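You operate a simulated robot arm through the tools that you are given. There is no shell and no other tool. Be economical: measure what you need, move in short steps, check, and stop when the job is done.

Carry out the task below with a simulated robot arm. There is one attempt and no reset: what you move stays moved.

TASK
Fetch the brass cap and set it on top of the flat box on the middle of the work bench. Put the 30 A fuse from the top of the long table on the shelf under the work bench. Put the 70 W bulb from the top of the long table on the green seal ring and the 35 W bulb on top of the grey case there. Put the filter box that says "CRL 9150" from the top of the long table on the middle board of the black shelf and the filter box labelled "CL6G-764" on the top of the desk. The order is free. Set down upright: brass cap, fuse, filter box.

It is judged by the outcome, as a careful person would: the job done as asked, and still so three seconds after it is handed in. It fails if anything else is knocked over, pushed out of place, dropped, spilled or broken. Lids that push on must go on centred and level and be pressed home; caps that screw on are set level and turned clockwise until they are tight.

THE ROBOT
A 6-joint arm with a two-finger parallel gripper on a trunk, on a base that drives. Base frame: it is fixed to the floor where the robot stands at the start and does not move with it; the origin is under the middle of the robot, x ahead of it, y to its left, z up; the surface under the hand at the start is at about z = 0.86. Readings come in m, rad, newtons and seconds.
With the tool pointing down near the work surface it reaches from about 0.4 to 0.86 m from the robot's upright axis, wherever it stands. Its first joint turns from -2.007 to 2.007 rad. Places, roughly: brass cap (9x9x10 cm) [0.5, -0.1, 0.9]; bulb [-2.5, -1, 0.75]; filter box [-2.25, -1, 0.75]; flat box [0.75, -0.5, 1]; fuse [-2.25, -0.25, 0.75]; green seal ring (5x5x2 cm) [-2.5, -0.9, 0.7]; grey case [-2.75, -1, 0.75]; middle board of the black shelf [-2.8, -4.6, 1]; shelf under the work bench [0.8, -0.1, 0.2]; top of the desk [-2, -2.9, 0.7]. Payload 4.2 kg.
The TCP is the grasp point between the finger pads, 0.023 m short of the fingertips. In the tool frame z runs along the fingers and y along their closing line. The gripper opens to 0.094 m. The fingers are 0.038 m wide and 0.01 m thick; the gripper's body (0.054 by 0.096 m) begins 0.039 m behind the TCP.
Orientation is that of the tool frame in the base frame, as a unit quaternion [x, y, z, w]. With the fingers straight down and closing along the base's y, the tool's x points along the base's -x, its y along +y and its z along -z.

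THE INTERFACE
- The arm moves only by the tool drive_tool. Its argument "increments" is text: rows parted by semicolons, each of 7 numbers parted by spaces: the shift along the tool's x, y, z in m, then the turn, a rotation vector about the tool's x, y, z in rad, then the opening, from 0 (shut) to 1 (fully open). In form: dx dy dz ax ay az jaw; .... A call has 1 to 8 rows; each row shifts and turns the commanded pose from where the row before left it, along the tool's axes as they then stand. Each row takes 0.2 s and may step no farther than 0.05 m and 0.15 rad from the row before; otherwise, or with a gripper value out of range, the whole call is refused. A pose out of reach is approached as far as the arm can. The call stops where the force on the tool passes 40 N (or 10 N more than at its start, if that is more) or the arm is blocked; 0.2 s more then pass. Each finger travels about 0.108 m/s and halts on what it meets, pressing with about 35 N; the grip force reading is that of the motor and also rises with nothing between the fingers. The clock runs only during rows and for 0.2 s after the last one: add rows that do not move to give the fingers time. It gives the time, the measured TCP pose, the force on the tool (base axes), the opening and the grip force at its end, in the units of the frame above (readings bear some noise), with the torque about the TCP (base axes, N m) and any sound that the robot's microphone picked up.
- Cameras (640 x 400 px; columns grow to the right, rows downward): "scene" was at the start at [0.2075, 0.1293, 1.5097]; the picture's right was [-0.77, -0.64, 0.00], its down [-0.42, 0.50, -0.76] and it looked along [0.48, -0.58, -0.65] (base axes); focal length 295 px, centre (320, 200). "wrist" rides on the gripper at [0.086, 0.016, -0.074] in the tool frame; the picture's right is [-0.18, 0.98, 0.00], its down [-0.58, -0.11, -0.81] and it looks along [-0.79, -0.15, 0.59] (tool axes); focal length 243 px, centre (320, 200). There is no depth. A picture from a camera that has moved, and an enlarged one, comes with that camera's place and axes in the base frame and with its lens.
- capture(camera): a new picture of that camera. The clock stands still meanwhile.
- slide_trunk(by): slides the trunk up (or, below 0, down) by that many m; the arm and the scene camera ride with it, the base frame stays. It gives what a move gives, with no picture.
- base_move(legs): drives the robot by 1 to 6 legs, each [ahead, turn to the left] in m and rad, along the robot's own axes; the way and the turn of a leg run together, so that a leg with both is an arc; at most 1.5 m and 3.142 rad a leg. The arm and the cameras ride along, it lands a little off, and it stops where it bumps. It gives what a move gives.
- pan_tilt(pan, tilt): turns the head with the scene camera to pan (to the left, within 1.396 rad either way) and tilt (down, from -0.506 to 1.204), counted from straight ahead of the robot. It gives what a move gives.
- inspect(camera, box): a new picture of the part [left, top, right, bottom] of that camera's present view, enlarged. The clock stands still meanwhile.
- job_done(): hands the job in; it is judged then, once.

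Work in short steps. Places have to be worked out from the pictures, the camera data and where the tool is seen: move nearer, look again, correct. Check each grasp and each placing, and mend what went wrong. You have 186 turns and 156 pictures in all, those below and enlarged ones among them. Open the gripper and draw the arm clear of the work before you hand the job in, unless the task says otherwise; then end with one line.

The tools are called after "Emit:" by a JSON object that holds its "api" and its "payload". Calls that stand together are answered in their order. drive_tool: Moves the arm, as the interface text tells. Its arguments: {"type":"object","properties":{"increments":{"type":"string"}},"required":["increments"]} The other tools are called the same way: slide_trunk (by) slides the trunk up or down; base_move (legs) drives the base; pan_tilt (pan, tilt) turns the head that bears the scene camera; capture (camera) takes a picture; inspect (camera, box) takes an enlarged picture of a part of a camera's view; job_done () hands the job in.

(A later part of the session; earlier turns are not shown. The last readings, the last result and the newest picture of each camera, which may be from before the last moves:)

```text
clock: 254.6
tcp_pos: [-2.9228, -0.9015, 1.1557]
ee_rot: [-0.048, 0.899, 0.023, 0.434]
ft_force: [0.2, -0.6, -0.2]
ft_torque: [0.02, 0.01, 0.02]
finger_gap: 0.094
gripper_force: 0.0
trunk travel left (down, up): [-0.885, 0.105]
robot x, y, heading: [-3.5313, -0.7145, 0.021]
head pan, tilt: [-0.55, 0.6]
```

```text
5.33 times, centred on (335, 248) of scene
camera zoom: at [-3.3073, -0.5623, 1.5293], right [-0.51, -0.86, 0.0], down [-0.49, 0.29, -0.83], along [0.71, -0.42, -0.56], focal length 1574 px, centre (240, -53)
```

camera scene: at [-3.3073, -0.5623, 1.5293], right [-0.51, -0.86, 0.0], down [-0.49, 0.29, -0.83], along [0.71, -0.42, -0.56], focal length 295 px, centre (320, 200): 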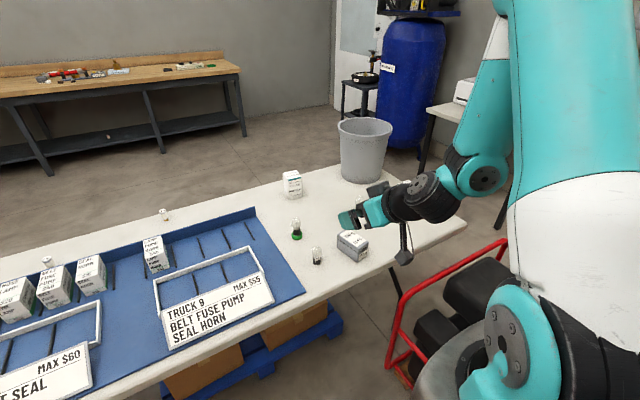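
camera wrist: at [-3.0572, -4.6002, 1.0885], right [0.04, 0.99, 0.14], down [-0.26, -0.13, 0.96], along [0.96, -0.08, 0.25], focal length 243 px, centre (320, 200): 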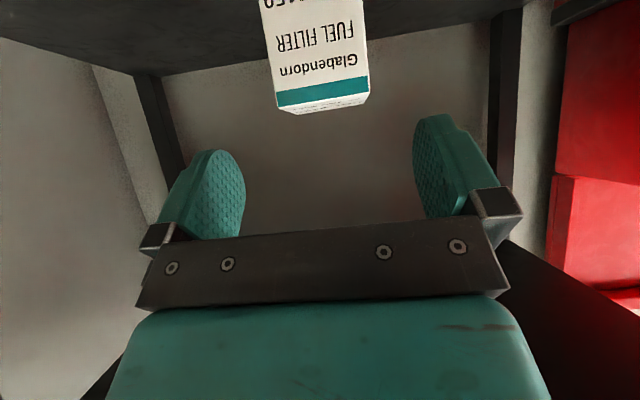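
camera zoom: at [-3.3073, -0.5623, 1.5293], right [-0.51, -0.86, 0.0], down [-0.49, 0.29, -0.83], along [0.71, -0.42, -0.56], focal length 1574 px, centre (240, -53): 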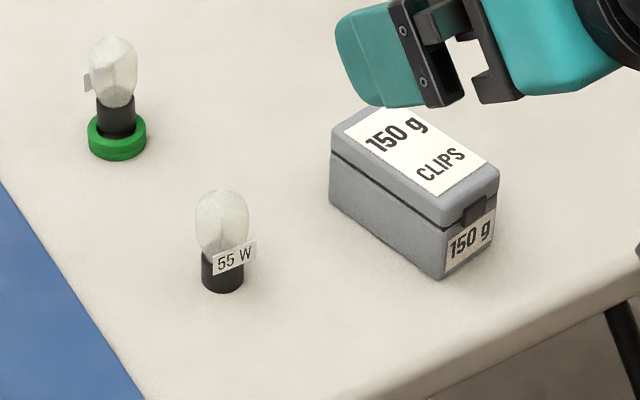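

That one is 55 W, so the 35 W bulb must be the one at (-2.47, -1.26), to be verified. I set the hand vertical, drive 0.22 m closer, and lower the trunk to table height.

Emit:
{"api": "drive_tool", "payload": {"increments": "0 0 0 0 0.15 0 1; 0 0 0 0 0.15 0 1; 0 0 0 0 0.15 0 1; 0 0 0 0 0.15 0 1; 0 0 0 0 0.15 0 1; 0 0 0 0 0.149 0 1"}}

Emit:
{"api": "base_move", "payload": {"legs": [[0.22, 0]]}}

Emit:
{"api": "slide_trunk", "payload": {"by": -0.13}}

Emit:
{"api": "capture", "payload": {"camera": "wrist"}}

Emit:
{"api": "capture", "payload": {"camera": "scene"}}

```text
clock: 256.0
tcp_pos: [-2.9241, -0.9017, 1.1555]
ee_rot: [-0.053, 0.999, 0.0, -0.001]
ft_force: [-0.2, 0.3, 0.3]
ft_torque: [-0.02, 0.0, 0.03]
finger_gap: 0.0937
gripper_force: 0.0
trunk travel left (down, up): [-0.885, 0.105]
robot x, y, heading: [-3.5347, -0.7169, 0.018]
head pan, tilt: [-0.55, 0.6]
```

```text
clock: 257.7
tcp_pos: [-2.7032, -0.8988, 1.1568]
ee_rot: [-0.054, 0.999, 0.002, 0.0]
ft_force: [0.2, -0.7, -0.3]
ft_torque: [0.01, 0.01, 0.0]
finger_gap: 0.0942
gripper_force: 0.1
trunk travel left (down, up): [-0.885, 0.105]
robot x, y, heading: [-3.3127, -0.7116, 0.014]
head pan, tilt: [-0.55, 0.6]
```

```text
clock: 259.3
tcp_pos: [-2.7037, -0.899, 1.0261]
ee_rot: [-0.054, 0.999, 0.001, 0.001]
ft_force: [-1.9, -0.1, 0.4]
ft_torque: [0.03, -0.03, -0.03]
finger_gap: 0.0941
gripper_force: 0.0
trunk travel left (down, up): [-0.755, 0.235]
robot x, y, heading: [-3.3121, -0.7127, 0.016]
head pan, tilt: [-0.55, 0.6]
```

```text
56 pictures are left
camera wrist: at [-2.7903, -0.8945, 1.1003], right [0.08, 1.0, 0.0], down [0.59, -0.05, 0.81], along [0.8, -0.06, -0.59], focal length 243 px, centre (320, 200)
```

wrist: 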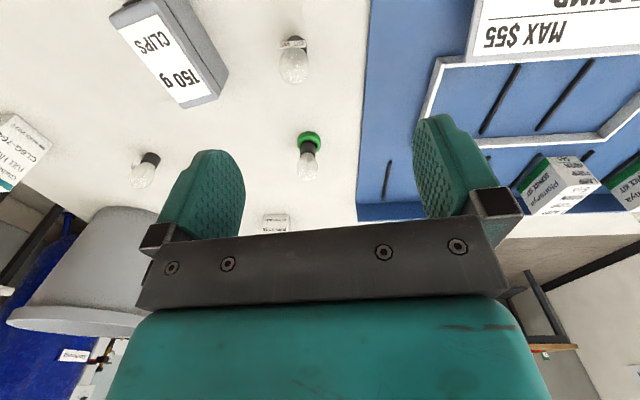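

```text
55 pictures are left
camera scene: at [-3.0862, -0.5591, 1.3992], right [-0.51, -0.86, 0.0], down [-0.49, 0.29, -0.83], along [0.71, -0.42, -0.56], focal length 295 px, centre (320, 200)
```

scene: 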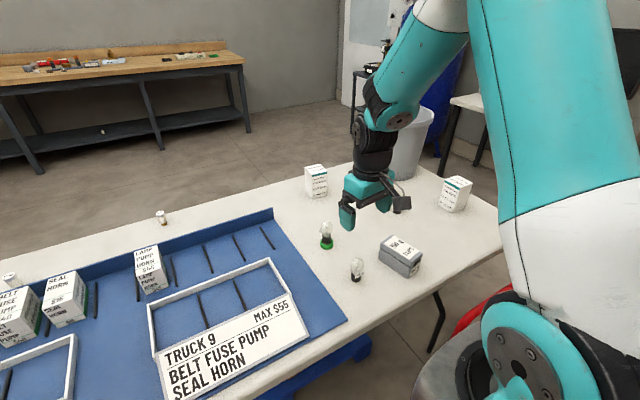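

The wrist view gives the remaining bulb at (-2.480, -1.254), the case top centre near (-2.67, -1.088, 0.785). I move the hand toward that bulb.

Emit:
{"api": "drive_tool", "payload": {"increments": "-0.02 -0.042 0 0 0 0 1; -0.02 -0.042 0 0 0 0 1; -0.02 -0.042 0 0 0 0 1; -0.02 -0.042 0 0 0 0 1; -0.02 -0.042 0 0 0 0 1; -0.02 -0.042 0 0 0 0 1; -0.02 -0.042 0 0 0 0 1; -0.01 -0.042 0.02 0 0 0 1"}}

Emit:
{"api": "capture", "payload": {"camera": "wrist"}}

Emit:
{"api": "pan_tilt", "payload": {"pan": -0.75, "tilt": 0.7}}

Emit:
{"api": "capture", "payload": {"camera": "scene"}}

```text
clock: 261.1
tcp_pos: [-2.5514, -1.2005, 1.0054]
ee_rot: [-0.053, 0.999, 0.001, 0.0]
ft_force: [-0.3, 0.5, 0.4]
ft_torque: [0.0, 0.01, 0.0]
finger_gap: 0.0941
gripper_force: 0.1
out of reach, approached as far as the arm can: row 8
trunk travel left (down, up): [-0.755, 0.235]
robot x, y, heading: [-3.3127, -0.7119, 0.013]
head pan, tilt: [-0.55, 0.6]
```

```text
54 pictures are left
camera wrist: at [-2.6386, -1.1954, 1.0806], right [0.08, 1.0, 0.0], down [0.59, -0.05, 0.81], along [0.8, -0.06, -0.59], focal length 243 px, centre (320, 200)
```

wrist: 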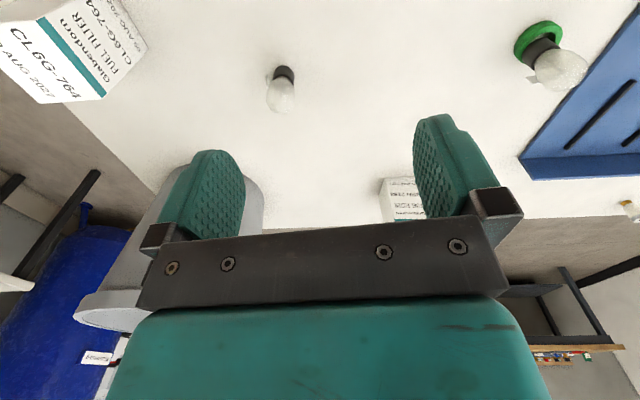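

```text
clock: 261.8
tcp_pos: [-2.5515, -1.2003, 1.0055]
ee_rot: [-0.053, 0.999, 0.001, 0.0]
ft_force: [-0.2, 0.0, -0.2]
ft_torque: [0.01, 0.01, -0.04]
finger_gap: 0.0942
gripper_force: 0.1
trunk travel left (down, up): [-0.755, 0.235]
robot x, y, heading: [-3.3104, -0.7092, 0.016]
head pan, tilt: [-0.75, 0.7]
```

```text
53 pictures are left
camera scene: at [-3.0992, -0.5711, 1.3906], right [-0.67, -0.74, 0.0], down [-0.48, 0.43, -0.77], along [0.57, -0.51, -0.64], focal length 295 px, centre (320, 200)
```

scene: 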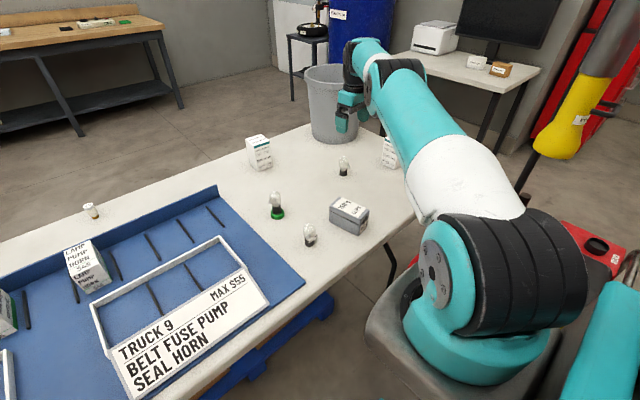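

I check that bulb's label, and drive 0.1 m closer for reach.

Emit:
{"api": "inspect", "payload": {"camera": "scene", "box": [325, 148, 365, 180]}}

Emit:
{"api": "base_move", "payload": {"legs": [[0.1, 0]]}}

Emit:
{"api": "inspect", "payload": {"camera": "wrist", "box": [230, 0, 390, 100]}}

```text
12.50 times, centred on (345, 164) of scene
camera zoom: at [-3.0992, -0.5711, 1.3906], right [-0.67, -0.74, 0.0], down [-0.48, 0.43, -0.77], along [0.57, -0.51, -0.64], focal length 3688 px, centre (8, 650)
```

zoom: 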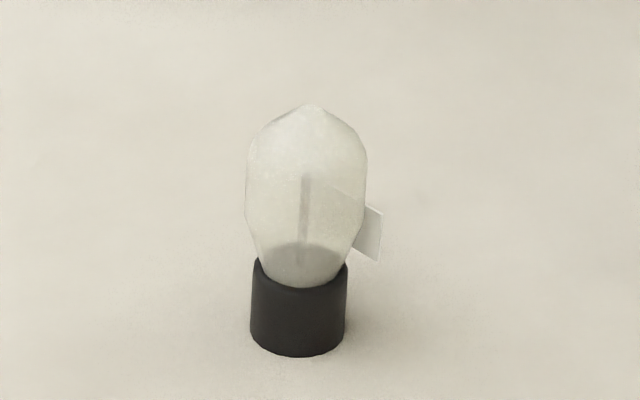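

```text
clock: 262.9
tcp_pos: [-2.4514, -1.1985, 1.0063]
ee_rot: [-0.054, 0.999, 0.0, -0.001]
ft_force: [1.0, -0.4, 0.1]
ft_torque: [0.03, 0.0, 0.01]
finger_gap: 0.0936
gripper_force: 0.1
trunk travel left (down, up): [-0.755, 0.235]
robot x, y, heading: [-3.2126, -0.7117, 0.015]
head pan, tilt: [-0.75, 0.7]
```

```text
4.00 times, centred on (310, 50) of wrist
camera zoom: at [-2.5389, -1.1938, 1.081], right [0.08, 1.0, 0.0], down [0.59, -0.05, 0.81], along [0.8, -0.06, -0.59], focal length 970 px, centre (360, 800)
```

zoom: 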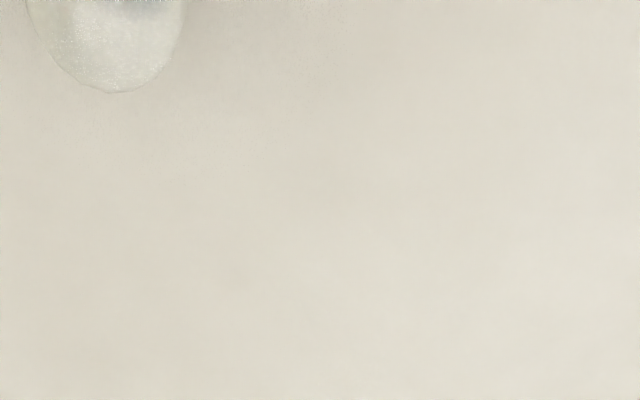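

The tag faces away (-y), so its text isn't visible yet; with the others 55 W and 70 W it should be the 35 W. I move over it and rotate the hand -90° so the fingers close along x, clear of the tag, with the wrist camera on the label side.

Emit:
{"api": "drive_tool", "payload": {"increments": "0.0172 -0.026 0 0 0 0 1; 0.0172 -0.026 0 0 0 0 1; 0 0 0 0 0 -0.143 1; 0 0 0 0 0 -0.143 1; 0 0 0 0 0 -0.143 1; 0 0 0 0 0 -0.143 1; 0 0 0 0 0 -0.143 1; 0 0 0 0 0 -0.143 1"}}

Emit:
{"api": "drive_tool", "payload": {"increments": "0 0 0 0 0 -0.143 1; 0 0 0 0 0 -0.143 1; 0 0 0 0 0 -0.143 1; 0 0 0 0 0 -0.143 1; 0 0 0 0 0 -0.14 1; 0 0 0.04 0 0 0 1; 0 0 0.04 0 0 0 1"}}

Emit:
{"api": "capture", "payload": {"camera": "wrist"}}

```text
clock: 264.8
tcp_pos: [-2.4905, -1.2452, 1.0065]
ee_rot: [-0.464, 0.886, 0.001, 0.001]
ft_force: [0.0, -0.6, 0.2]
ft_torque: [0.01, -0.01, 0.03]
finger_gap: 0.094
gripper_force: 0.2
out of reach, approached as far as the arm can: row 1, 5
trunk travel left (down, up): [-0.755, 0.235]
robot x, y, heading: [-3.2127, -0.7058, 0.012]
head pan, tilt: [-0.75, 0.7]
```

```text
clock: 266.4
tcp_pos: [-2.4897, -1.2473, 0.9267]
ee_rot: [0.743, -0.669, 0.0, -0.001]
ft_force: [-0.1, 0.2, 0.9]
ft_torque: [-0.04, 0.04, -0.01]
finger_gap: 0.0939
gripper_force: 0.0
trunk travel left (down, up): [-0.755, 0.235]
robot x, y, heading: [-3.2152, -0.7078, 0.014]
head pan, tilt: [-0.75, 0.7]
```

```text
50 pictures are left
camera wrist: at [-2.4958, -1.3367, 1.0019], right [-1.0, 0.08, 0.0], down [0.05, 0.59, 0.81], along [0.07, 0.8, -0.59], focal length 243 px, centre (320, 200)
```

wrist: 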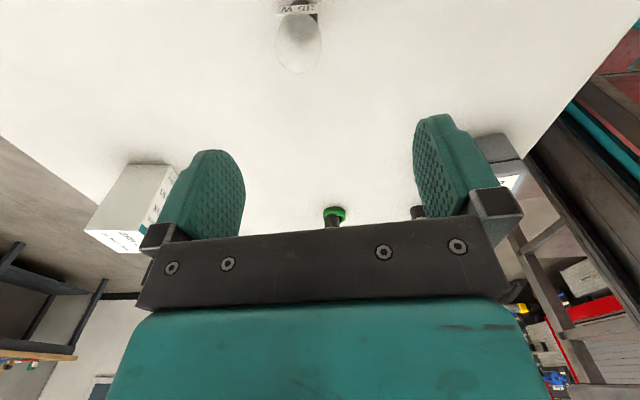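

The tag reads "35 W". The globe is at about (-2.474, -1.259); I correct, lower part way and check.

Emit:
{"api": "drive_tool", "payload": {"increments": "0.0133 -0.0144 0.03 0 0 0 1; 0 0 0.04 0 0 0 1; 0 0 0 0 0 0 1"}}

Emit:
{"api": "capture", "payload": {"camera": "wrist"}}

```text
clock: 267.1
tcp_pos: [-2.4947, -1.2387, 0.8596]
ee_rot: [0.743, -0.669, 0.001, 0.0]
ft_force: [-0.4, 0.0, 0.2]
ft_torque: [0.0, 0.02, 0.0]
finger_gap: 0.0942
gripper_force: 0.0
out of reach, approached as far as the arm can: row 1, 2
trunk travel left (down, up): [-0.755, 0.235]
robot x, y, heading: [-3.2123, -0.7067, 0.016]
head pan, tilt: [-0.75, 0.7]
```

```text
49 pictures are left
camera wrist: at [-2.5008, -1.328, 0.9344], right [-1.0, 0.08, 0.0], down [0.05, 0.59, 0.81], along [0.07, 0.8, -0.59], focal length 243 px, centre (320, 200)
```

wrist: 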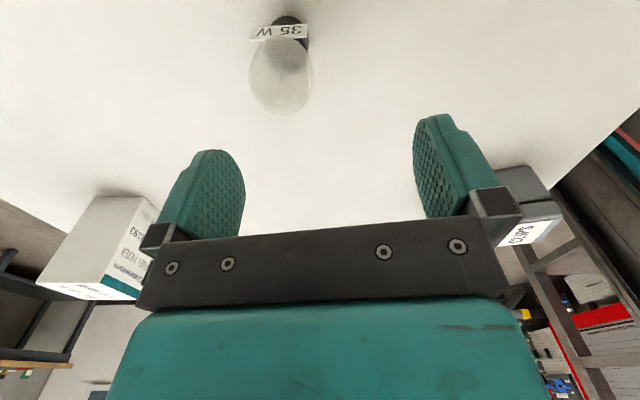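

Slightly out of reach; I drive the base 6 cm further in (still short of the table) after raising 3 cm.

Emit:
{"api": "drive_tool", "payload": {"increments": "0 0 -0.03 0 0 0 1; 0 0 0 0 0 0 1"}}

Emit:
{"api": "base_move", "payload": {"legs": [[0.06, 0]]}}

```text
clock: 267.8
tcp_pos: [-2.496, -1.2388, 0.8908]
ee_rot: [0.743, -0.67, -0.001, 0.001]
ft_force: [-0.2, 0.2, 0.2]
ft_torque: [0.01, 0.01, 0.02]
finger_gap: 0.094
gripper_force: 0.0
trunk travel left (down, up): [-0.755, 0.235]
robot x, y, heading: [-3.2146, -0.708, 0.016]
head pan, tilt: [-0.75, 0.7]
```

```text
clock: 268.7
tcp_pos: [-2.4354, -1.2389, 0.891]
ee_rot: [0.743, -0.669, 0.0, -0.001]
ft_force: [-0.5, -0.5, 0.4]
ft_torque: [0.01, -0.01, -0.01]
finger_gap: 0.0941
gripper_force: 0.1
trunk travel left (down, up): [-0.755, 0.235]
robot x, y, heading: [-3.1515, -0.7076, 0.016]
head pan, tilt: [-0.75, 0.7]
```

Now I correct to above the bulb and lower to just above it.

Emit:
{"api": "drive_tool", "payload": {"increments": "0.009 0.02 0 0 0 0 1; 0.009 0.0197 0 0 0 0 1; 0 0 0.03 0 0 0 1; 0 0 0 0 0 0 1"}}

Emit:
{"api": "capture", "payload": {"camera": "wrist"}}

```text
clock: 269.7
tcp_pos: [-2.4735, -1.2608, 0.8607]
ee_rot: [0.743, -0.669, -0.001, -0.001]
ft_force: [0.5, 0.2, -0.6]
ft_torque: [0.01, 0.05, 0.05]
finger_gap: 0.094
gripper_force: 0.0
trunk travel left (down, up): [-0.755, 0.235]
robot x, y, heading: [-3.1526, -0.7085, 0.018]
head pan, tilt: [-0.75, 0.7]
```

```text
48 pictures are left
camera wrist: at [-2.4792, -1.3501, 0.9353], right [-1.0, 0.08, 0.0], down [0.05, 0.59, 0.81], along [0.07, 0.8, -0.59], focal length 243 px, centre (320, 200)
```

wrist: 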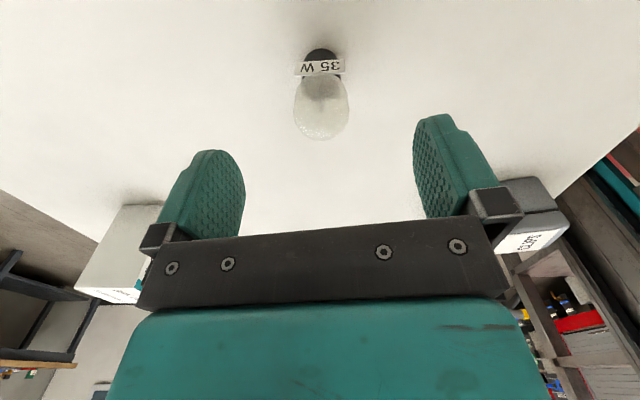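

"35 W" is clear and centred. I lower to z 0.80 and close.

Emit:
{"api": "drive_tool", "payload": {"increments": "0 0 0.03 0 0 0 1; 0 0 0.03 0 0 0 1; 0 0 0 0 0 0 1; 0 0 0 0 0 0 0.6; 0 0 0 0 0 0 0.3; 0 0 0 0 0 0 0.25; 0 0 0 0 0 0 0.25"}}

Emit:
{"api": "capture", "payload": {"camera": "wrist"}}

```text
clock: 271.3
tcp_pos: [-2.4735, -1.2595, 0.7998]
ee_rot: [0.743, -0.669, -0.002, -0.001]
ft_force: [0.5, 0.1, 0.1]
ft_torque: [-0.02, 0.0, 0.02]
finger_gap: 0.0344
gripper_force: 35.8
trunk travel left (down, up): [-0.755, 0.235]
robot x, y, heading: [-3.1514, -0.7059, 0.011]
head pan, tilt: [-0.75, 0.7]
```

```text
47 pictures are left
camera wrist: at [-2.4801, -1.349, 0.8746], right [-1.0, 0.08, 0.0], down [0.05, 0.59, 0.81], along [0.07, 0.8, -0.59], focal length 243 px, centre (320, 200)
```

wrist: 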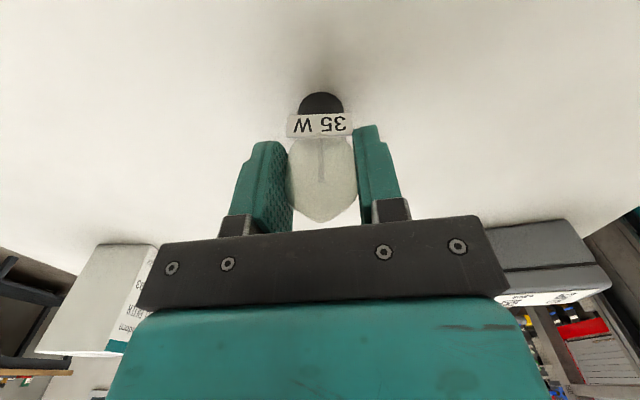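

Held. I lift 10 cm, back the base 12 cm for comfortable reach, and carry the bulb over the grey case.

Emit:
{"api": "drive_tool", "payload": {"increments": "0 0 -0.03 0 0 0 0.25; 0 0 -0.04 0 0 0 0.25; 0 0 -0.03 0 0 0 0.25; 0 0 0 0 0 0 0.25"}}

Emit:
{"api": "base_move", "payload": {"legs": [[-0.12, 0]]}}

Emit:
{"api": "drive_tool", "payload": {"increments": "-0.036 0.0113 0 0 0 0 0.25; -0.036 0.0113 0 0 0 0 0.25; -0.036 0.0113 0 0 0 0 0.25; -0.036 0.0113 0 0 0 0 0.25; -0.035 0.0113 0 0 0 0 0.25; 0 0 0 0 0 0 0.25"}}

Emit:
{"api": "capture", "payload": {"camera": "wrist"}}

Emit:
{"api": "inspect", "payload": {"camera": "scene", "box": [260, 130, 460, 255]}}

```text
clock: 272.3
tcp_pos: [-2.4743, -1.2606, 0.9007]
ee_rot: [0.743, -0.669, -0.001, 0.0]
ft_force: [0.1, 0.1, -0.3]
ft_torque: [0.0, -0.04, -0.02]
finger_gap: 0.0343
gripper_force: 35.1
trunk travel left (down, up): [-0.755, 0.235]
robot x, y, heading: [-3.1519, -0.7085, 0.014]
head pan, tilt: [-0.75, 0.7]
```

```text
clock: 273.6
tcp_pos: [-2.5944, -1.2637, 0.8994]
ee_rot: [0.743, -0.669, -0.001, -0.001]
ft_force: [-0.8, 0.1, -0.8]
ft_torque: [0.02, 0.01, 0.01]
finger_gap: 0.0341
gripper_force: 34.9
trunk travel left (down, up): [-0.755, 0.235]
robot x, y, heading: [-3.276, -0.7084, 0.017]
head pan, tilt: [-0.75, 0.7]
```

```text
clock: 274.9
tcp_pos: [-2.6692, -1.0918, 0.9006]
ee_rot: [0.743, -0.669, 0.001, 0.0]
ft_force: [-0.8, -0.3, -0.6]
ft_torque: [0.01, 0.04, -0.03]
finger_gap: 0.034
gripper_force: 35.1
trunk travel left (down, up): [-0.755, 0.235]
robot x, y, heading: [-3.2706, -0.7111, 0.017]
head pan, tilt: [-0.75, 0.7]
```

```text
46 pictures are left
camera wrist: at [-2.6757, -1.1805, 0.9748], right [-1.0, 0.08, 0.0], down [0.05, 0.59, 0.81], along [0.07, 0.8, -0.59], focal length 243 px, centre (320, 200)
```

wrist: 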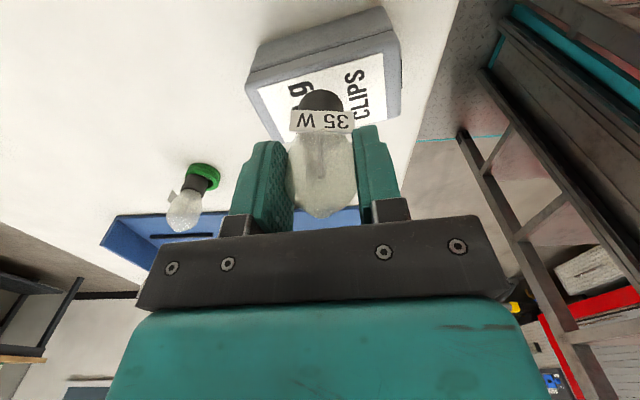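

```text
3.20 times, centred on (360, 192) of scene
camera zoom: at [-3.0595, -0.5708, 1.3906], right [-0.67, -0.74, 0.0], down [-0.48, 0.43, -0.76], along [0.57, -0.51, -0.64], focal length 944 px, centre (192, 224)
```

zoom: 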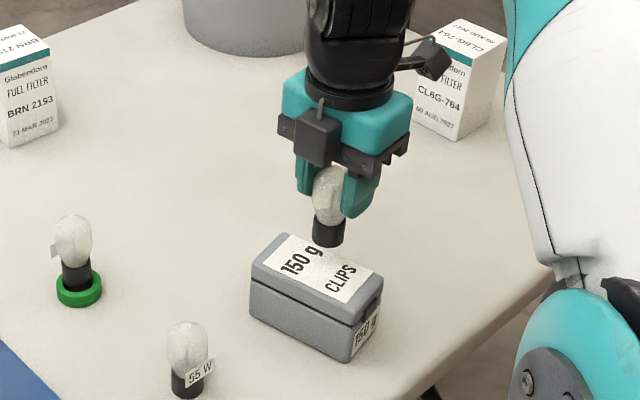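

The bulb hangs over the case; the cameras differ a little on the case's y centre. I lower to ~1.5 cm above the lid and compare closely.

Emit:
{"api": "drive_tool", "payload": {"increments": "0 -0.006 0.018 0 0 0 0.25; 0 0 0.018 0 0 0 0.25; 0 0 0 0 0 0 0.25"}}

Emit:
{"api": "inspect", "payload": {"camera": "wrist", "box": [220, 0, 420, 150]}}

Emit:
{"api": "inspect", "payload": {"camera": "scene", "box": [320, 180, 400, 250]}}

```text
clock: 275.8
tcp_pos: [-2.6632, -1.0902, 0.8655]
ee_rot: [0.743, -0.669, 0.003, 0.0]
ft_force: [0.5, 0.7, 17.1]
ft_torque: [0.06, 0.02, -0.02]
finger_gap: 0.0337
gripper_force: 34.4
trunk travel left (down, up): [-0.755, 0.235]
robot x, y, heading: [-3.2765, -0.7125, 0.016]
head pan, tilt: [-0.75, 0.7]
```

```text
2.67 times, centred on (320, 75) of wrist
camera zoom: at [-2.6698, -1.1797, 0.9398], right [-1.0, 0.08, 0.0], down [0.05, 0.59, 0.81], along [0.07, 0.8, -0.59], focal length 647 px, centre (320, 533)
```

zoom: 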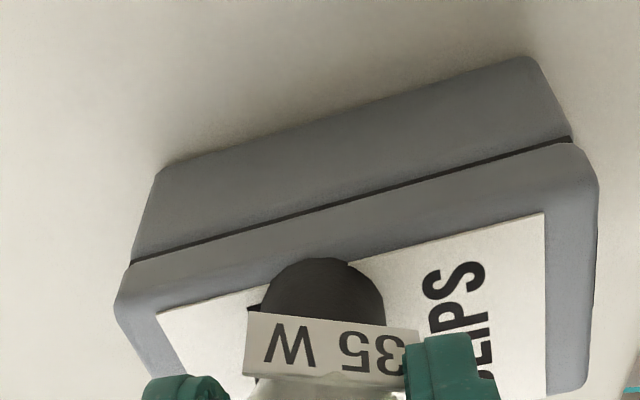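

```text
5.71 times, centred on (360, 215) of scene
camera zoom: at [-3.0601, -0.5703, 1.3909], right [-0.67, -0.74, 0.0], down [-0.48, 0.43, -0.77], along [0.57, -0.51, -0.64], focal length 1686 px, centre (91, 114)
```

zoom: 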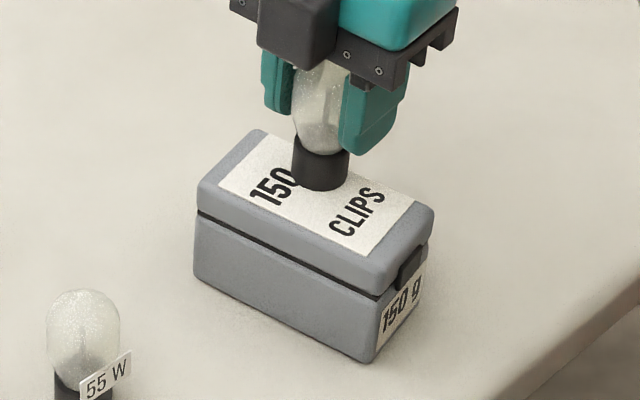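

It has already touched the lid (17 N up) but sits ~1 cm toward the -y side. I lift 1 cm, shift toward the lid's middle and set down again.

Emit:
{"api": "drive_tool", "payload": {"increments": "0 0 -0.012 0 0 0 0.25; -0.011 0.007 0 0 0 0 0.25; 0 0 0.008 0 0 0 0.25; 0 0 0 0 0 0 0.25"}}

Emit:
{"api": "inspect", "payload": {"camera": "scene", "box": [320, 180, 400, 250]}}

```text
clock: 276.8
tcp_pos: [-2.6716, -1.0793, 0.8693]
ee_rot: [0.743, -0.669, -0.001, 0.0]
ft_force: [1.0, -0.4, 0.0]
ft_torque: [0.0, -0.01, 0.02]
finger_gap: 0.0332
gripper_force: 35.1
trunk travel left (down, up): [-0.755, 0.235]
robot x, y, heading: [-3.2741, -0.7121, 0.012]
head pan, tilt: [-0.75, 0.7]
```

```text
5.71 times, centred on (360, 215) of scene
camera zoom: at [-3.0595, -0.5707, 1.3906], right [-0.67, -0.74, 0.0], down [-0.48, 0.43, -0.76], along [0.57, -0.51, -0.64], focal length 1686 px, centre (91, 114)
```

zoom: 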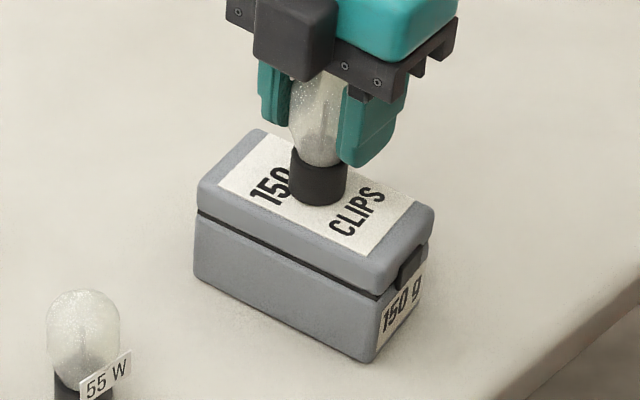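

The base is now near the lid's middle. I lower the last few millimetres to contact.

Emit:
{"api": "drive_tool", "payload": {"increments": "0 0 0.0015 0 0 0 0.25; 0 0 0.0015 0 0 0 0.25; 0 0 0 0 0 0 0.25"}}

```text
clock: 277.6
tcp_pos: [-2.6716, -1.08, 0.8653]
ee_rot: [0.743, -0.669, -0.001, 0.0]
ft_force: [0.5, 0.2, -0.9]
ft_torque: [0.0, 0.02, 0.01]
finger_gap: 0.0334
gripper_force: 35.2
trunk travel left (down, up): [-0.755, 0.235]
robot x, y, heading: [-3.2744, -0.7105, 0.012]
head pan, tilt: [-0.75, 0.7]
```

Emit:
{"api": "drive_tool", "payload": {"increments": "0 0 0.0015 0 0 0 0.25; 0 0 0.001 0 0 0 0.25; 0 0 0 0 0 0 0.25"}}

```text
clock: 278.4
tcp_pos: [-2.6698, -1.0806, 0.864]
ee_rot: [0.743, -0.669, 0.001, -0.001]
ft_force: [-2.6, 1.3, 25.4]
ft_torque: [0.16, 0.2, -0.02]
finger_gap: 0.0335
gripper_force: 35.2
trunk travel left (down, up): [-0.755, 0.235]
robot x, y, heading: [-3.2721, -0.7114, 0.013]
head pan, tilt: [-0.75, 0.7]
```

Firm contact (25 N). I ease up 1 mm, release and lift off.

Emit:
{"api": "drive_tool", "payload": {"increments": "0 0 -0.001 0 0 0 0.25; 0 0 0 0 0 0 0.45; 0 0 0 0 0 0 0.7; 0 0 0 0 0 0 1; 0 0 0 0 0 0 1; 0 0 -0.03 0 0 0 1; 0 0 -0.04 0 0 0 1; 0 0 -0.04 0 0 0 1"}}

Emit:
{"api": "inspect", "payload": {"camera": "scene", "box": [300, 160, 420, 250]}}

```text
clock: 280.1
tcp_pos: [-2.6705, -1.0813, 0.972]
ee_rot: [0.743, -0.669, 0.0, 0.0]
ft_force: [0.4, 0.9, -0.6]
ft_torque: [0.02, 0.01, 0.03]
finger_gap: 0.0939
gripper_force: 0.0
trunk travel left (down, up): [-0.755, 0.235]
robot x, y, heading: [-3.2689, -0.7118, 0.016]
head pan, tilt: [-0.75, 0.7]
```

```text
4.44 times, centred on (360, 205) of scene
camera zoom: at [-3.0592, -0.5709, 1.3905], right [-0.67, -0.74, 0.0], down [-0.48, 0.43, -0.76], along [0.57, -0.51, -0.64], focal length 1311 px, centre (142, 178)
```

zoom: 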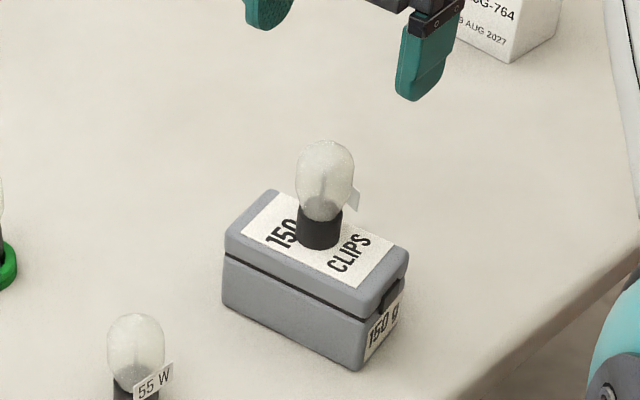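

The 35 W bulb stands upright on the case. Last item: the CL6G-764 box; I zoom on it to get its pose.

Emit:
{"api": "inspect", "payload": {"camera": "scene", "box": [370, 115, 450, 185]}}

Emit:
{"api": "capture", "payload": {"camera": "scene"}}

```text
5.71 times, centred on (410, 150) of scene
camera zoom: at [-3.0592, -0.5709, 1.3905], right [-0.67, -0.74, 0.0], down [-0.48, 0.43, -0.76], along [0.57, -0.51, -0.64], focal length 1686 px, centre (-194, 486)
```

zoom: 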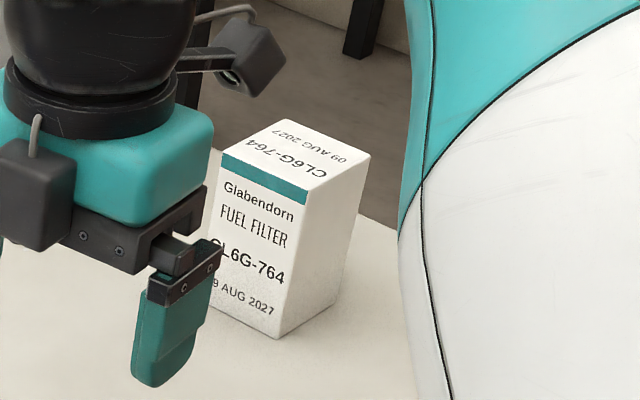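

```text
39 pictures are left
camera scene: at [-3.0592, -0.5709, 1.3905], right [-0.67, -0.74, 0.0], down [-0.48, 0.43, -0.76], along [0.57, -0.51, -0.64], focal length 295 px, centre (320, 200)
```

scene: 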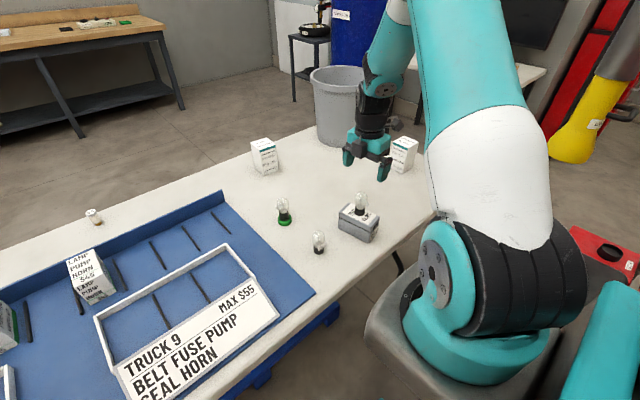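

The CL6G box is nearly axis-aligned, centre ≈ (-2.54, -1.468). I drive 12 cm forward again, straighten the yaw and tilt the hand 0.6 rad toward -y to gain reach.

Emit:
{"api": "base_move", "payload": {"legs": [[0.12, 0]]}}

Emit:
{"api": "drive_tool", "payload": {"increments": "0 0 0 0 0 0.115 1; 0 0 0 0 0.15 0 1; 0 0 0 0 0.15 0 1; 0 0 0 0 0.15 0 1; 0 0 0 0 0.15 0 1; 0 0 0 0 0 0 1"}}

```text
clock: 281.4
tcp_pos: [-2.5509, -1.0799, 0.9716]
ee_rot: [0.743, -0.669, 0.0, 0.0]
ft_force: [-0.2, -0.1, -0.1]
ft_torque: [0.0, -0.03, 0.01]
finger_gap: 0.0936
gripper_force: 0.0
trunk travel left (down, up): [-0.755, 0.235]
robot x, y, heading: [-3.1538, -0.7088, 0.014]
head pan, tilt: [-0.75, 0.7]
```

```text
clock: 282.8
tcp_pos: [-2.5515, -1.0794, 0.9739]
ee_rot: [-0.672, 0.679, -0.209, -0.209]
ft_force: [-0.1, -0.4, -0.1]
ft_torque: [0.01, 0.0, 0.06]
finger_gap: 0.094
gripper_force: 0.0
trunk travel left (down, up): [-0.755, 0.235]
robot x, y, heading: [-3.1534, -0.704, 0.012]
head pan, tilt: [-0.75, 0.7]
```

Orientation is right (tool z ≈ (0,-0.565,-0.825)). I move to the pre-grasp point.

Emit:
{"api": "drive_tool", "payload": {"increments": "0.0333 -0.0013 0.03 0 0 0 1; 0.0333 -0.0013 0.03 0 0 0 1; 0.0333 -0.0013 0.03 0 0 0 1; 0.0333 -0.0013 0.03 0 0 0 1; 0.0333 -0.0013 0.03 0 0 0 1; 0.0333 -0.0013 0.03 0 0 0 1; 0.0333 -0.0013 0.03 0 0 0 1; 0 0 0 0 0 0 1"}}

Emit:
{"api": "capture", "payload": {"camera": "wrist"}}

Emit:
{"api": "capture", "payload": {"camera": "scene"}}

```text
clock: 284.6
tcp_pos: [-2.5445, -1.3881, 0.9299]
ee_rot: [-0.672, 0.679, -0.207, -0.21]
ft_force: [-0.2, 0.2, 0.1]
ft_torque: [-0.01, 0.02, -0.02]
finger_gap: 0.0941
gripper_force: 0.0
trunk travel left (down, up): [-0.755, 0.235]
robot x, y, heading: [-3.1568, -0.7097, 0.014]
head pan, tilt: [-0.75, 0.7]
```

```text
38 pictures are left
camera wrist: at [-2.5608, -1.419, 1.0409], right [-0.98, 0.16, -0.1], down [0.12, 0.93, 0.34], along [0.15, 0.32, -0.94], focal length 243 px, centre (320, 200)
```

wrist: 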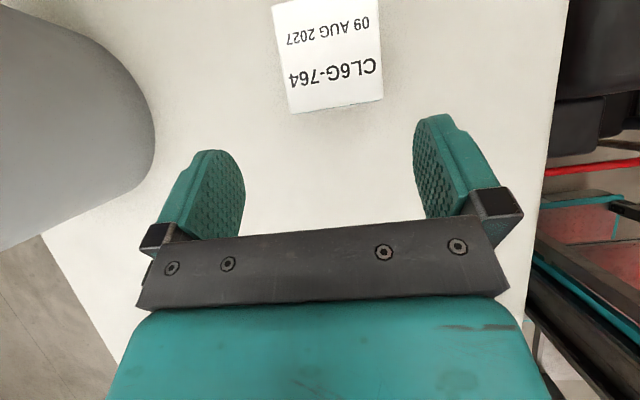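

```text
37 pictures are left
camera scene: at [-2.941, -0.569, 1.3906], right [-0.67, -0.74, 0.0], down [-0.48, 0.43, -0.76], along [0.57, -0.51, -0.64], focal length 295 px, centre (320, 200)
```

scene: 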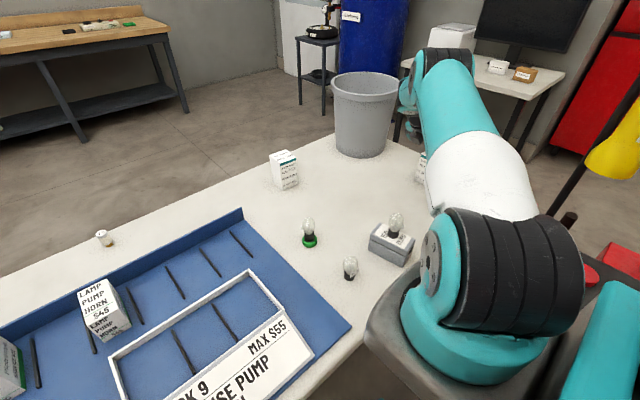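

The wrist view refines the box centre to (-2.553, -1.457), aligned. I advance to the grasp point.

Emit:
{"api": "drive_tool", "payload": {"increments": "-0.002 0.0085 0.03 0 0 0 1; -0.001 0 0.03 0 0 0 1; -0.001 0 0.03 0 0 0 1; -0.001 0 0.024 0 0 0 1; 0 0 0 0 0 0 1"}}

Emit:
{"api": "capture", "payload": {"camera": "wrist"}}

```text
clock: 285.8
tcp_pos: [-2.5588, -1.4269, 0.8531]
ee_rot: [-0.672, 0.679, -0.207, -0.21]
ft_force: [0.0, 0.8, 0.4]
ft_torque: [-0.01, -0.03, 0.02]
finger_gap: 0.0941
gripper_force: 0.0
out of reach, approached as far as the arm can: row 3, 4
trunk travel left (down, up): [-0.755, 0.235]
robot x, y, heading: [-3.1537, -0.7079, 0.016]
head pan, tilt: [-0.75, 0.7]
```

```text
36 pictures are left
camera wrist: at [-2.5747, -1.4581, 0.9636], right [-0.98, 0.16, -0.1], down [0.12, 0.93, 0.34], along [0.15, 0.32, -0.94], focal length 243 px, centre (320, 200)
```

wrist: 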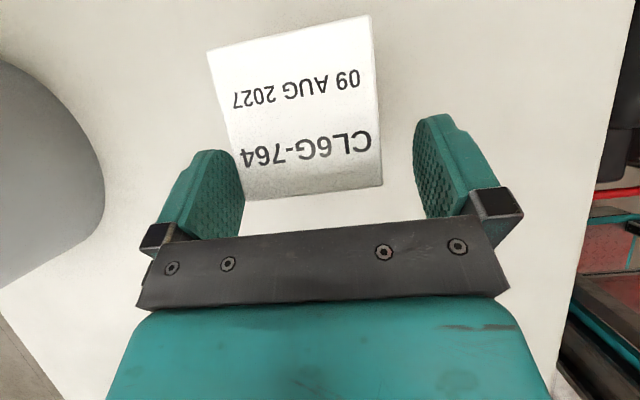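

About 2 cm short of reach. I tilt 0.2 rad more (brings the wrist nearer), correct x by 7 mm, and advance 3 cm.

Emit:
{"api": "drive_tool", "payload": {"increments": "0 -0.0068 0 0 0.1 0 1; 0 0 0 0 0.1 0 1; 0 0 0.015 0 0 0 1; -0.0008 0 0.0145 0 0 0 1; 0 0 0 0 0 0 1"}}

Emit:
{"api": "capture", "payload": {"camera": "wrist"}}

```text
clock: 287.0
tcp_pos: [-2.5592, -1.4359, 0.8368]
ee_rot: [-0.648, 0.655, -0.274, -0.276]
ft_force: [0.5, -0.4, -0.1]
ft_torque: [-0.03, 0.01, -0.02]
finger_gap: 0.094
gripper_force: 0.1
out of reach, approached as far as the arm can: row 3, 4
trunk travel left (down, up): [-0.755, 0.235]
robot x, y, heading: [-3.1586, -0.7085, 0.018]
head pan, tilt: [-0.75, 0.7]
```

```text
35 pictures are left
camera wrist: at [-2.5749, -1.4454, 0.9502], right [-0.98, 0.14, -0.13], down [0.12, 0.98, 0.15], along [0.15, 0.13, -0.98], focal length 243 px, centre (320, 200)
```

wrist: 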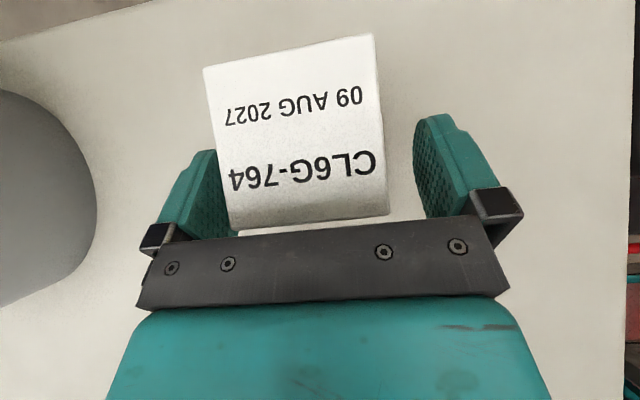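

Nearly there. A 1 cm base nudge forward both centres the hand in x and gains reach; then I advance a little more.

Emit:
{"api": "base_move", "payload": {"legs": [[0.01, 0]]}}

Emit:
{"api": "drive_tool", "payload": {"increments": "0 0 0.006 0 0 0 1; 0 0 0 0 0 0 1"}}

Emit:
{"api": "capture", "payload": {"camera": "wrist"}}

```text
clock: 287.7
tcp_pos: [-2.5491, -1.4378, 0.8353]
ee_rot: [-0.649, 0.654, -0.275, -0.276]
ft_force: [0.2, -1.0, 0.2]
ft_torque: [-0.01, 0.01, -0.01]
finger_gap: 0.0939
gripper_force: 0.0
trunk travel left (down, up): [-0.755, 0.235]
robot x, y, heading: [-3.1445, -0.7098, 0.017]
head pan, tilt: [-0.75, 0.7]
```

```text
clock: 288.3
tcp_pos: [-2.5516, -1.4379, 0.8329]
ee_rot: [-0.648, 0.654, -0.275, -0.276]
ft_force: [-0.5, -0.1, 0.9]
ft_torque: [-0.03, 0.03, -0.03]
finger_gap: 0.0941
gripper_force: 0.1
out of reach, approached as far as the arm can: row 1
trunk travel left (down, up): [-0.755, 0.235]
robot x, y, heading: [-3.1429, -0.707, 0.015]
head pan, tilt: [-0.75, 0.7]
```

```text
34 pictures are left
camera wrist: at [-2.5667, -1.4462, 0.947], right [-0.98, 0.14, -0.13], down [0.12, 0.98, 0.15], along [0.15, 0.13, -0.98], focal length 243 px, centre (320, 200)
```

wrist: 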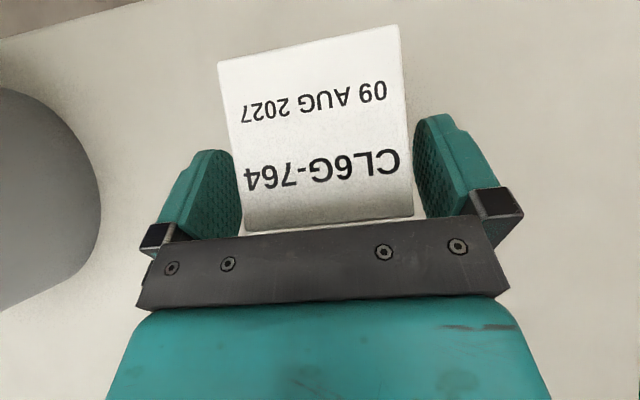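

Centred with good pad overlap. I close on the box.

Emit:
{"api": "drive_tool", "payload": {"increments": "0 0 0 0 0 0 0.8; 0 0 0 0 0 0 0.6; 0 0 0 0 0 0 0.5; 0 0 0 0 0 0 0.5"}}

Emit:
{"api": "capture", "payload": {"camera": "wrist"}}

```text
clock: 289.3
tcp_pos: [-2.5509, -1.4377, 0.8331]
ee_rot: [-0.649, 0.654, -0.275, -0.275]
ft_force: [-1.5, -0.3, 0.2]
ft_torque: [0.0, 0.21, -0.01]
finger_gap: 0.0681
gripper_force: 35.2
trunk travel left (down, up): [-0.755, 0.235]
robot x, y, heading: [-3.1415, -0.7102, 0.012]
head pan, tilt: [-0.75, 0.7]
```

```text
33 pictures are left
camera wrist: at [-2.5668, -1.4462, 0.947], right [-0.98, 0.14, -0.13], down [0.12, 0.98, 0.15], along [0.15, 0.13, -0.98], focal length 243 px, centre (320, 200)
```

wrist: 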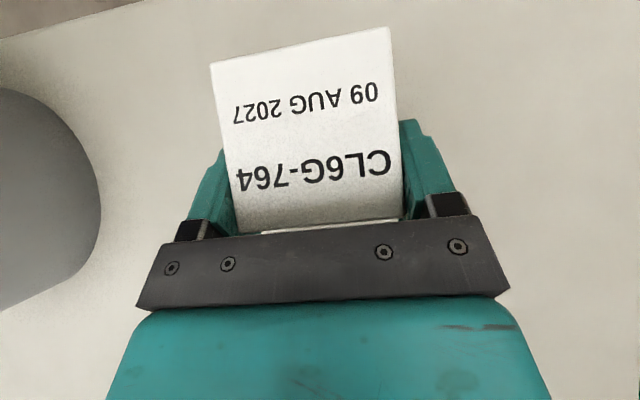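

Gripped (6.8 cm). I lift with the trunk by 0.2 m (vertical), back the base out, and tuck the arm in.

Emit:
{"api": "slide_trunk", "payload": {"by": 0.2}}

Emit:
{"api": "base_move", "payload": {"legs": [[-0.7, 0]]}}

Emit:
{"api": "drive_tool", "payload": {"increments": "-0.0326 0 -0.0335 0 0 0 0.5; -0.0326 0 -0.0335 0 0 0 0.5; -0.0326 0 -0.0335 0 0 0 0.5; -0.0326 0 -0.0335 0 0 0 0.5; -0.0326 0 -0.0335 0 0 0 0.5; -0.0326 0 -0.0335 0 0 0 0.5; -0.0326 0 -0.0335 0 0 0 0.5; -0.0326 0 -0.0335 0 0 0 0.5"}}

Emit:
{"api": "capture", "payload": {"camera": "scene"}}

```text
clock: 291.5
tcp_pos: [-2.5506, -1.4377, 1.0314]
ee_rot: [-0.649, 0.655, -0.273, -0.276]
ft_force: [-0.6, 0.1, -5.2]
ft_torque: [0.1, 0.02, 0.01]
finger_gap: 0.0681
gripper_force: 34.9
trunk travel left (down, up): [-0.955, 0.035]
robot x, y, heading: [-3.1452, -0.7077, 0.013]
head pan, tilt: [-0.75, 0.7]
```

```text
clock: 295.4
tcp_pos: [-3.251, -1.4464, 1.0333]
ee_rot: [-0.649, 0.654, -0.274, -0.275]
ft_force: [0.0, -0.4, -4.2]
ft_torque: [0.06, 0.01, 0.01]
finger_gap: 0.0679
gripper_force: 35.2
trunk travel left (down, up): [-0.955, 0.035]
robot x, y, heading: [-3.8445, -0.7203, 0.02]
head pan, tilt: [-0.75, 0.7]
```

```text
clock: 297.1
tcp_pos: [-3.1494, -1.3268, 1.0223]
ee_rot: [-0.647, 0.656, -0.272, -0.277]
ft_force: [-0.4, -1.6, -3.8]
ft_torque: [0.07, -0.02, 0.04]
finger_gap: 0.068
gripper_force: 34.9
out of reach, approached as far as the arm can: row 1, 2, 3, 4, 5, 6, 7, 8
trunk travel left (down, up): [-0.955, 0.035]
robot x, y, heading: [-3.8462, -0.7172, 0.017]
head pan, tilt: [-0.75, 0.7]
```

```text
32 pictures are left
camera scene: at [-3.6335, -0.5802, 1.5907], right [-0.67, -0.74, 0.0], down [-0.48, 0.43, -0.76], along [0.57, -0.51, -0.64], focal length 295 px, centre (320, 200)
```

scene: 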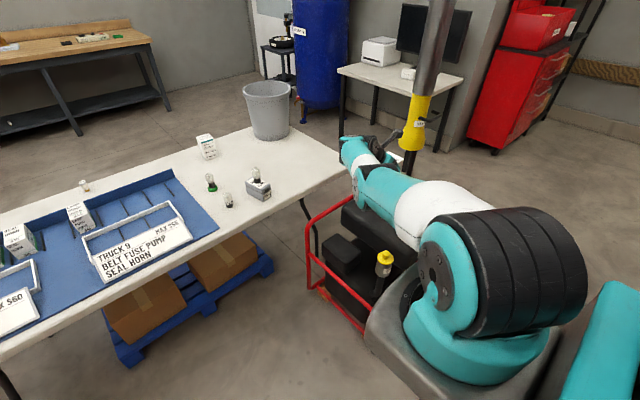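

The arm won't fold further in this orientation, but the reach is manageable. I drive south behind the table and then face the desk's right end at heading 0.6, from where the hand will come in over the desk.

Emit:
{"api": "base_move", "payload": {"legs": [[0, -1.598], [1.4, 0], [0.983, 0], [0, 2.181]]}}

Emit:
{"api": "pan_tilt", "payload": {"pan": -0.2, "tilt": 0.4}}

Emit:
{"api": "capture", "payload": {"camera": "scene"}}

```text
clock: 316.7
tcp_pos: [-3.0162, -3.5504, 1.0156]
ee_rot: [0.713, -0.586, 0.292, 0.252]
ft_force: [-5.1, 2.4, -3.8]
ft_torque: [0.09, 0.18, -0.22]
finger_gap: 0.0701
gripper_force: 35.2
trunk travel left (down, up): [-0.955, 0.035]
robot x, y, heading: [-3.8229, -3.1185, 0.253]
head pan, tilt: [-0.75, 0.7]
stopped in leg 4: the force on the tool passed its limit at 43 N (the readings are from after the stop); the commanded pose is now the measured one
```

```text
clock: 317.7
tcp_pos: [-3.0169, -3.5503, 1.0153]
ee_rot: [0.713, -0.585, 0.293, 0.252]
ft_force: [-15.0, 2.4, -9.7]
ft_torque: [0.42, 0.83, -0.72]
finger_gap: 0.07
gripper_force: 35.5
trunk travel left (down, up): [-0.955, 0.035]
robot x, y, heading: [-3.8244, -3.1169, 0.254]
head pan, tilt: [-0.201, 0.4]
```

```text
31 pictures are left
camera scene: at [-3.632, -2.8857, 1.6174], right [0.05, -1.0, 0.0], down [-0.39, -0.02, -0.92], along [0.92, 0.05, -0.39], focal length 295 px, centre (320, 200)
```

scene: 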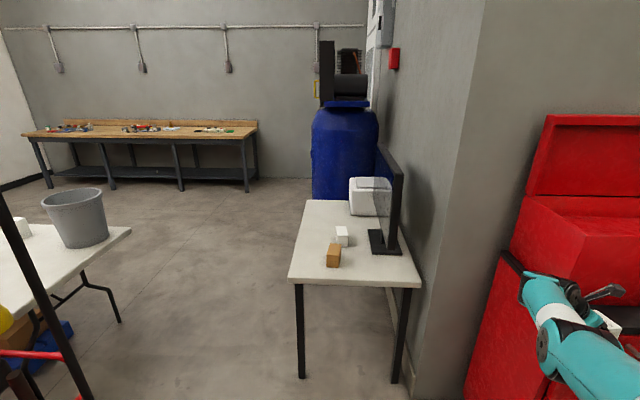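

The box touched the red cabinet (43 N). I back straight away from it at once and look at the damage.

Emit:
{"api": "base_move", "payload": {"legs": [[-0.25, 0]]}}

Emit:
{"api": "pan_tilt", "payload": {"pan": -0.6, "tilt": 0.5}}

Emit:
{"api": "capture", "payload": {"camera": "scene"}}

Emit:
{"api": "capture", "payload": {"camera": "wrist"}}

```text
clock: 319.5
tcp_pos: [-3.2602, -3.6177, 1.0162]
ee_rot: [0.711, -0.588, 0.293, 0.252]
ft_force: [-0.6, 0.5, -4.1]
ft_torque: [0.09, 0.02, 0.01]
finger_gap: 0.0679
gripper_force: 35.4
trunk travel left (down, up): [-0.955, 0.035]
robot x, y, heading: [-4.0636, -3.1803, 0.247]
head pan, tilt: [-0.201, 0.4]
```

```text
clock: 320.4
tcp_pos: [-3.2596, -3.6173, 1.0181]
ee_rot: [0.71, -0.588, 0.293, 0.252]
ft_force: [-0.5, -0.7, -3.6]
ft_torque: [0.15, 0.03, 0.02]
finger_gap: 0.0682
gripper_force: 34.9
trunk travel left (down, up): [-0.955, 0.035]
robot x, y, heading: [-4.0673, -3.1794, 0.246]
head pan, tilt: [-0.6, 0.499]
```

```text
30 pictures are left
camera scene: at [-3.8795, -2.9843, 1.6083], right [-0.35, -0.94, 0.0], down [-0.45, 0.17, -0.88], along [0.82, -0.3, -0.48], focal length 295 px, centre (320, 200)
```

scene: 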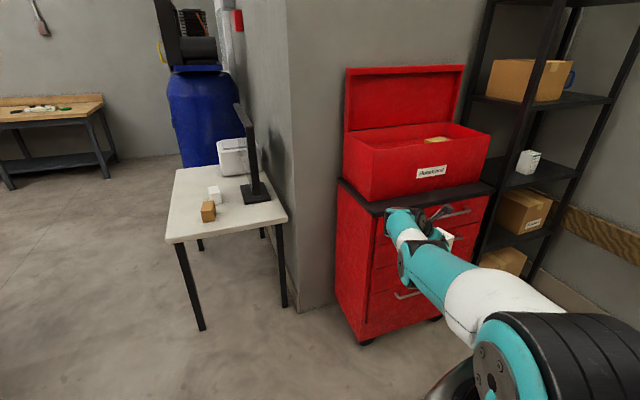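

```text
29 pictures are left
camera wrist: at [-3.2724, -3.6289, 1.1313], right [-0.99, -0.05, -0.12], down [-0.07, 0.99, 0.15], along [0.11, 0.16, -0.98], focal length 243 px, centre (320, 200)
```

wrist: 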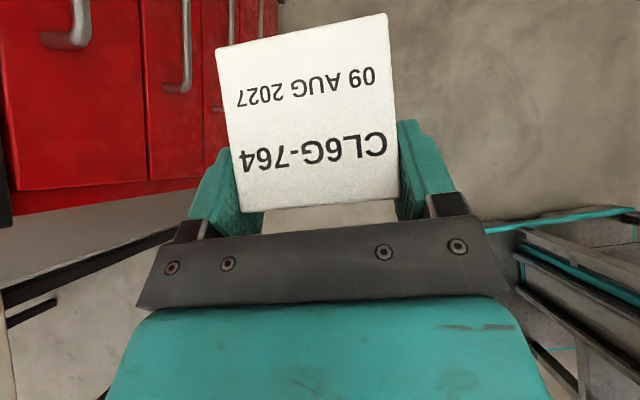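

The cabinet stands unchanged and the box is still well held; the CRL box is still on its board too. I plan a spot near the desk's right end, (-2.42, -3.02): turn to heading 0.485 here (clear of the cabinet) and drive in 0.5 m first.

Emit:
{"api": "base_move", "payload": {"legs": [[0, 0.238], [0.5, 0]]}}

Emit:
{"api": "pan_tilt", "payload": {"pan": -0.4, "tilt": 0.5}}

Emit:
{"api": "capture", "payload": {"camera": "scene"}}

```text
clock: 324.2
tcp_pos: [-2.7333, -3.1861, 1.0177]
ee_rot: [0.774, -0.501, 0.321, 0.216]
ft_force: [0.2, 0.6, -4.7]
ft_torque: [0.11, 0.05, 0.0]
finger_gap: 0.068
gripper_force: 34.9
trunk travel left (down, up): [-0.955, 0.035]
robot x, y, heading: [-3.6181, -2.9458, 0.478]
head pan, tilt: [-0.6, 0.499]
```

```text
clock: 324.9
tcp_pos: [-2.7327, -3.1859, 1.0175]
ee_rot: [0.774, -0.501, 0.32, 0.217]
ft_force: [0.2, -0.2, -3.5]
ft_torque: [0.08, 0.04, -0.01]
finger_gap: 0.0681
gripper_force: 35.0
trunk travel left (down, up): [-0.955, 0.035]
robot x, y, heading: [-3.62, -2.9446, 0.476]
head pan, tilt: [-0.4, 0.499]
```

```text
28 pictures are left
camera scene: at [-3.4804, -2.6949, 1.6083], right [0.08, -1.0, 0.0], down [-0.48, -0.04, -0.88], along [0.88, 0.07, -0.48], focal length 295 px, centre (320, 200)
```

scene: 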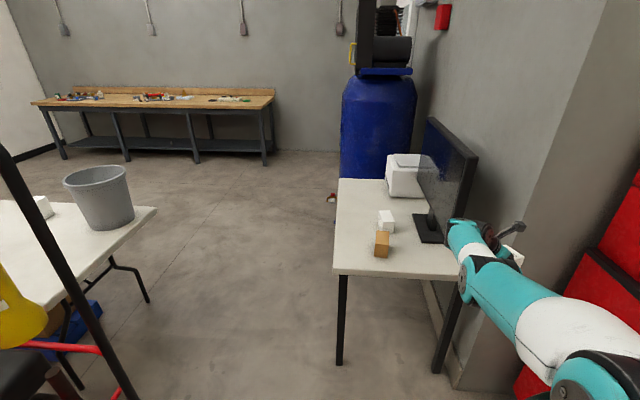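

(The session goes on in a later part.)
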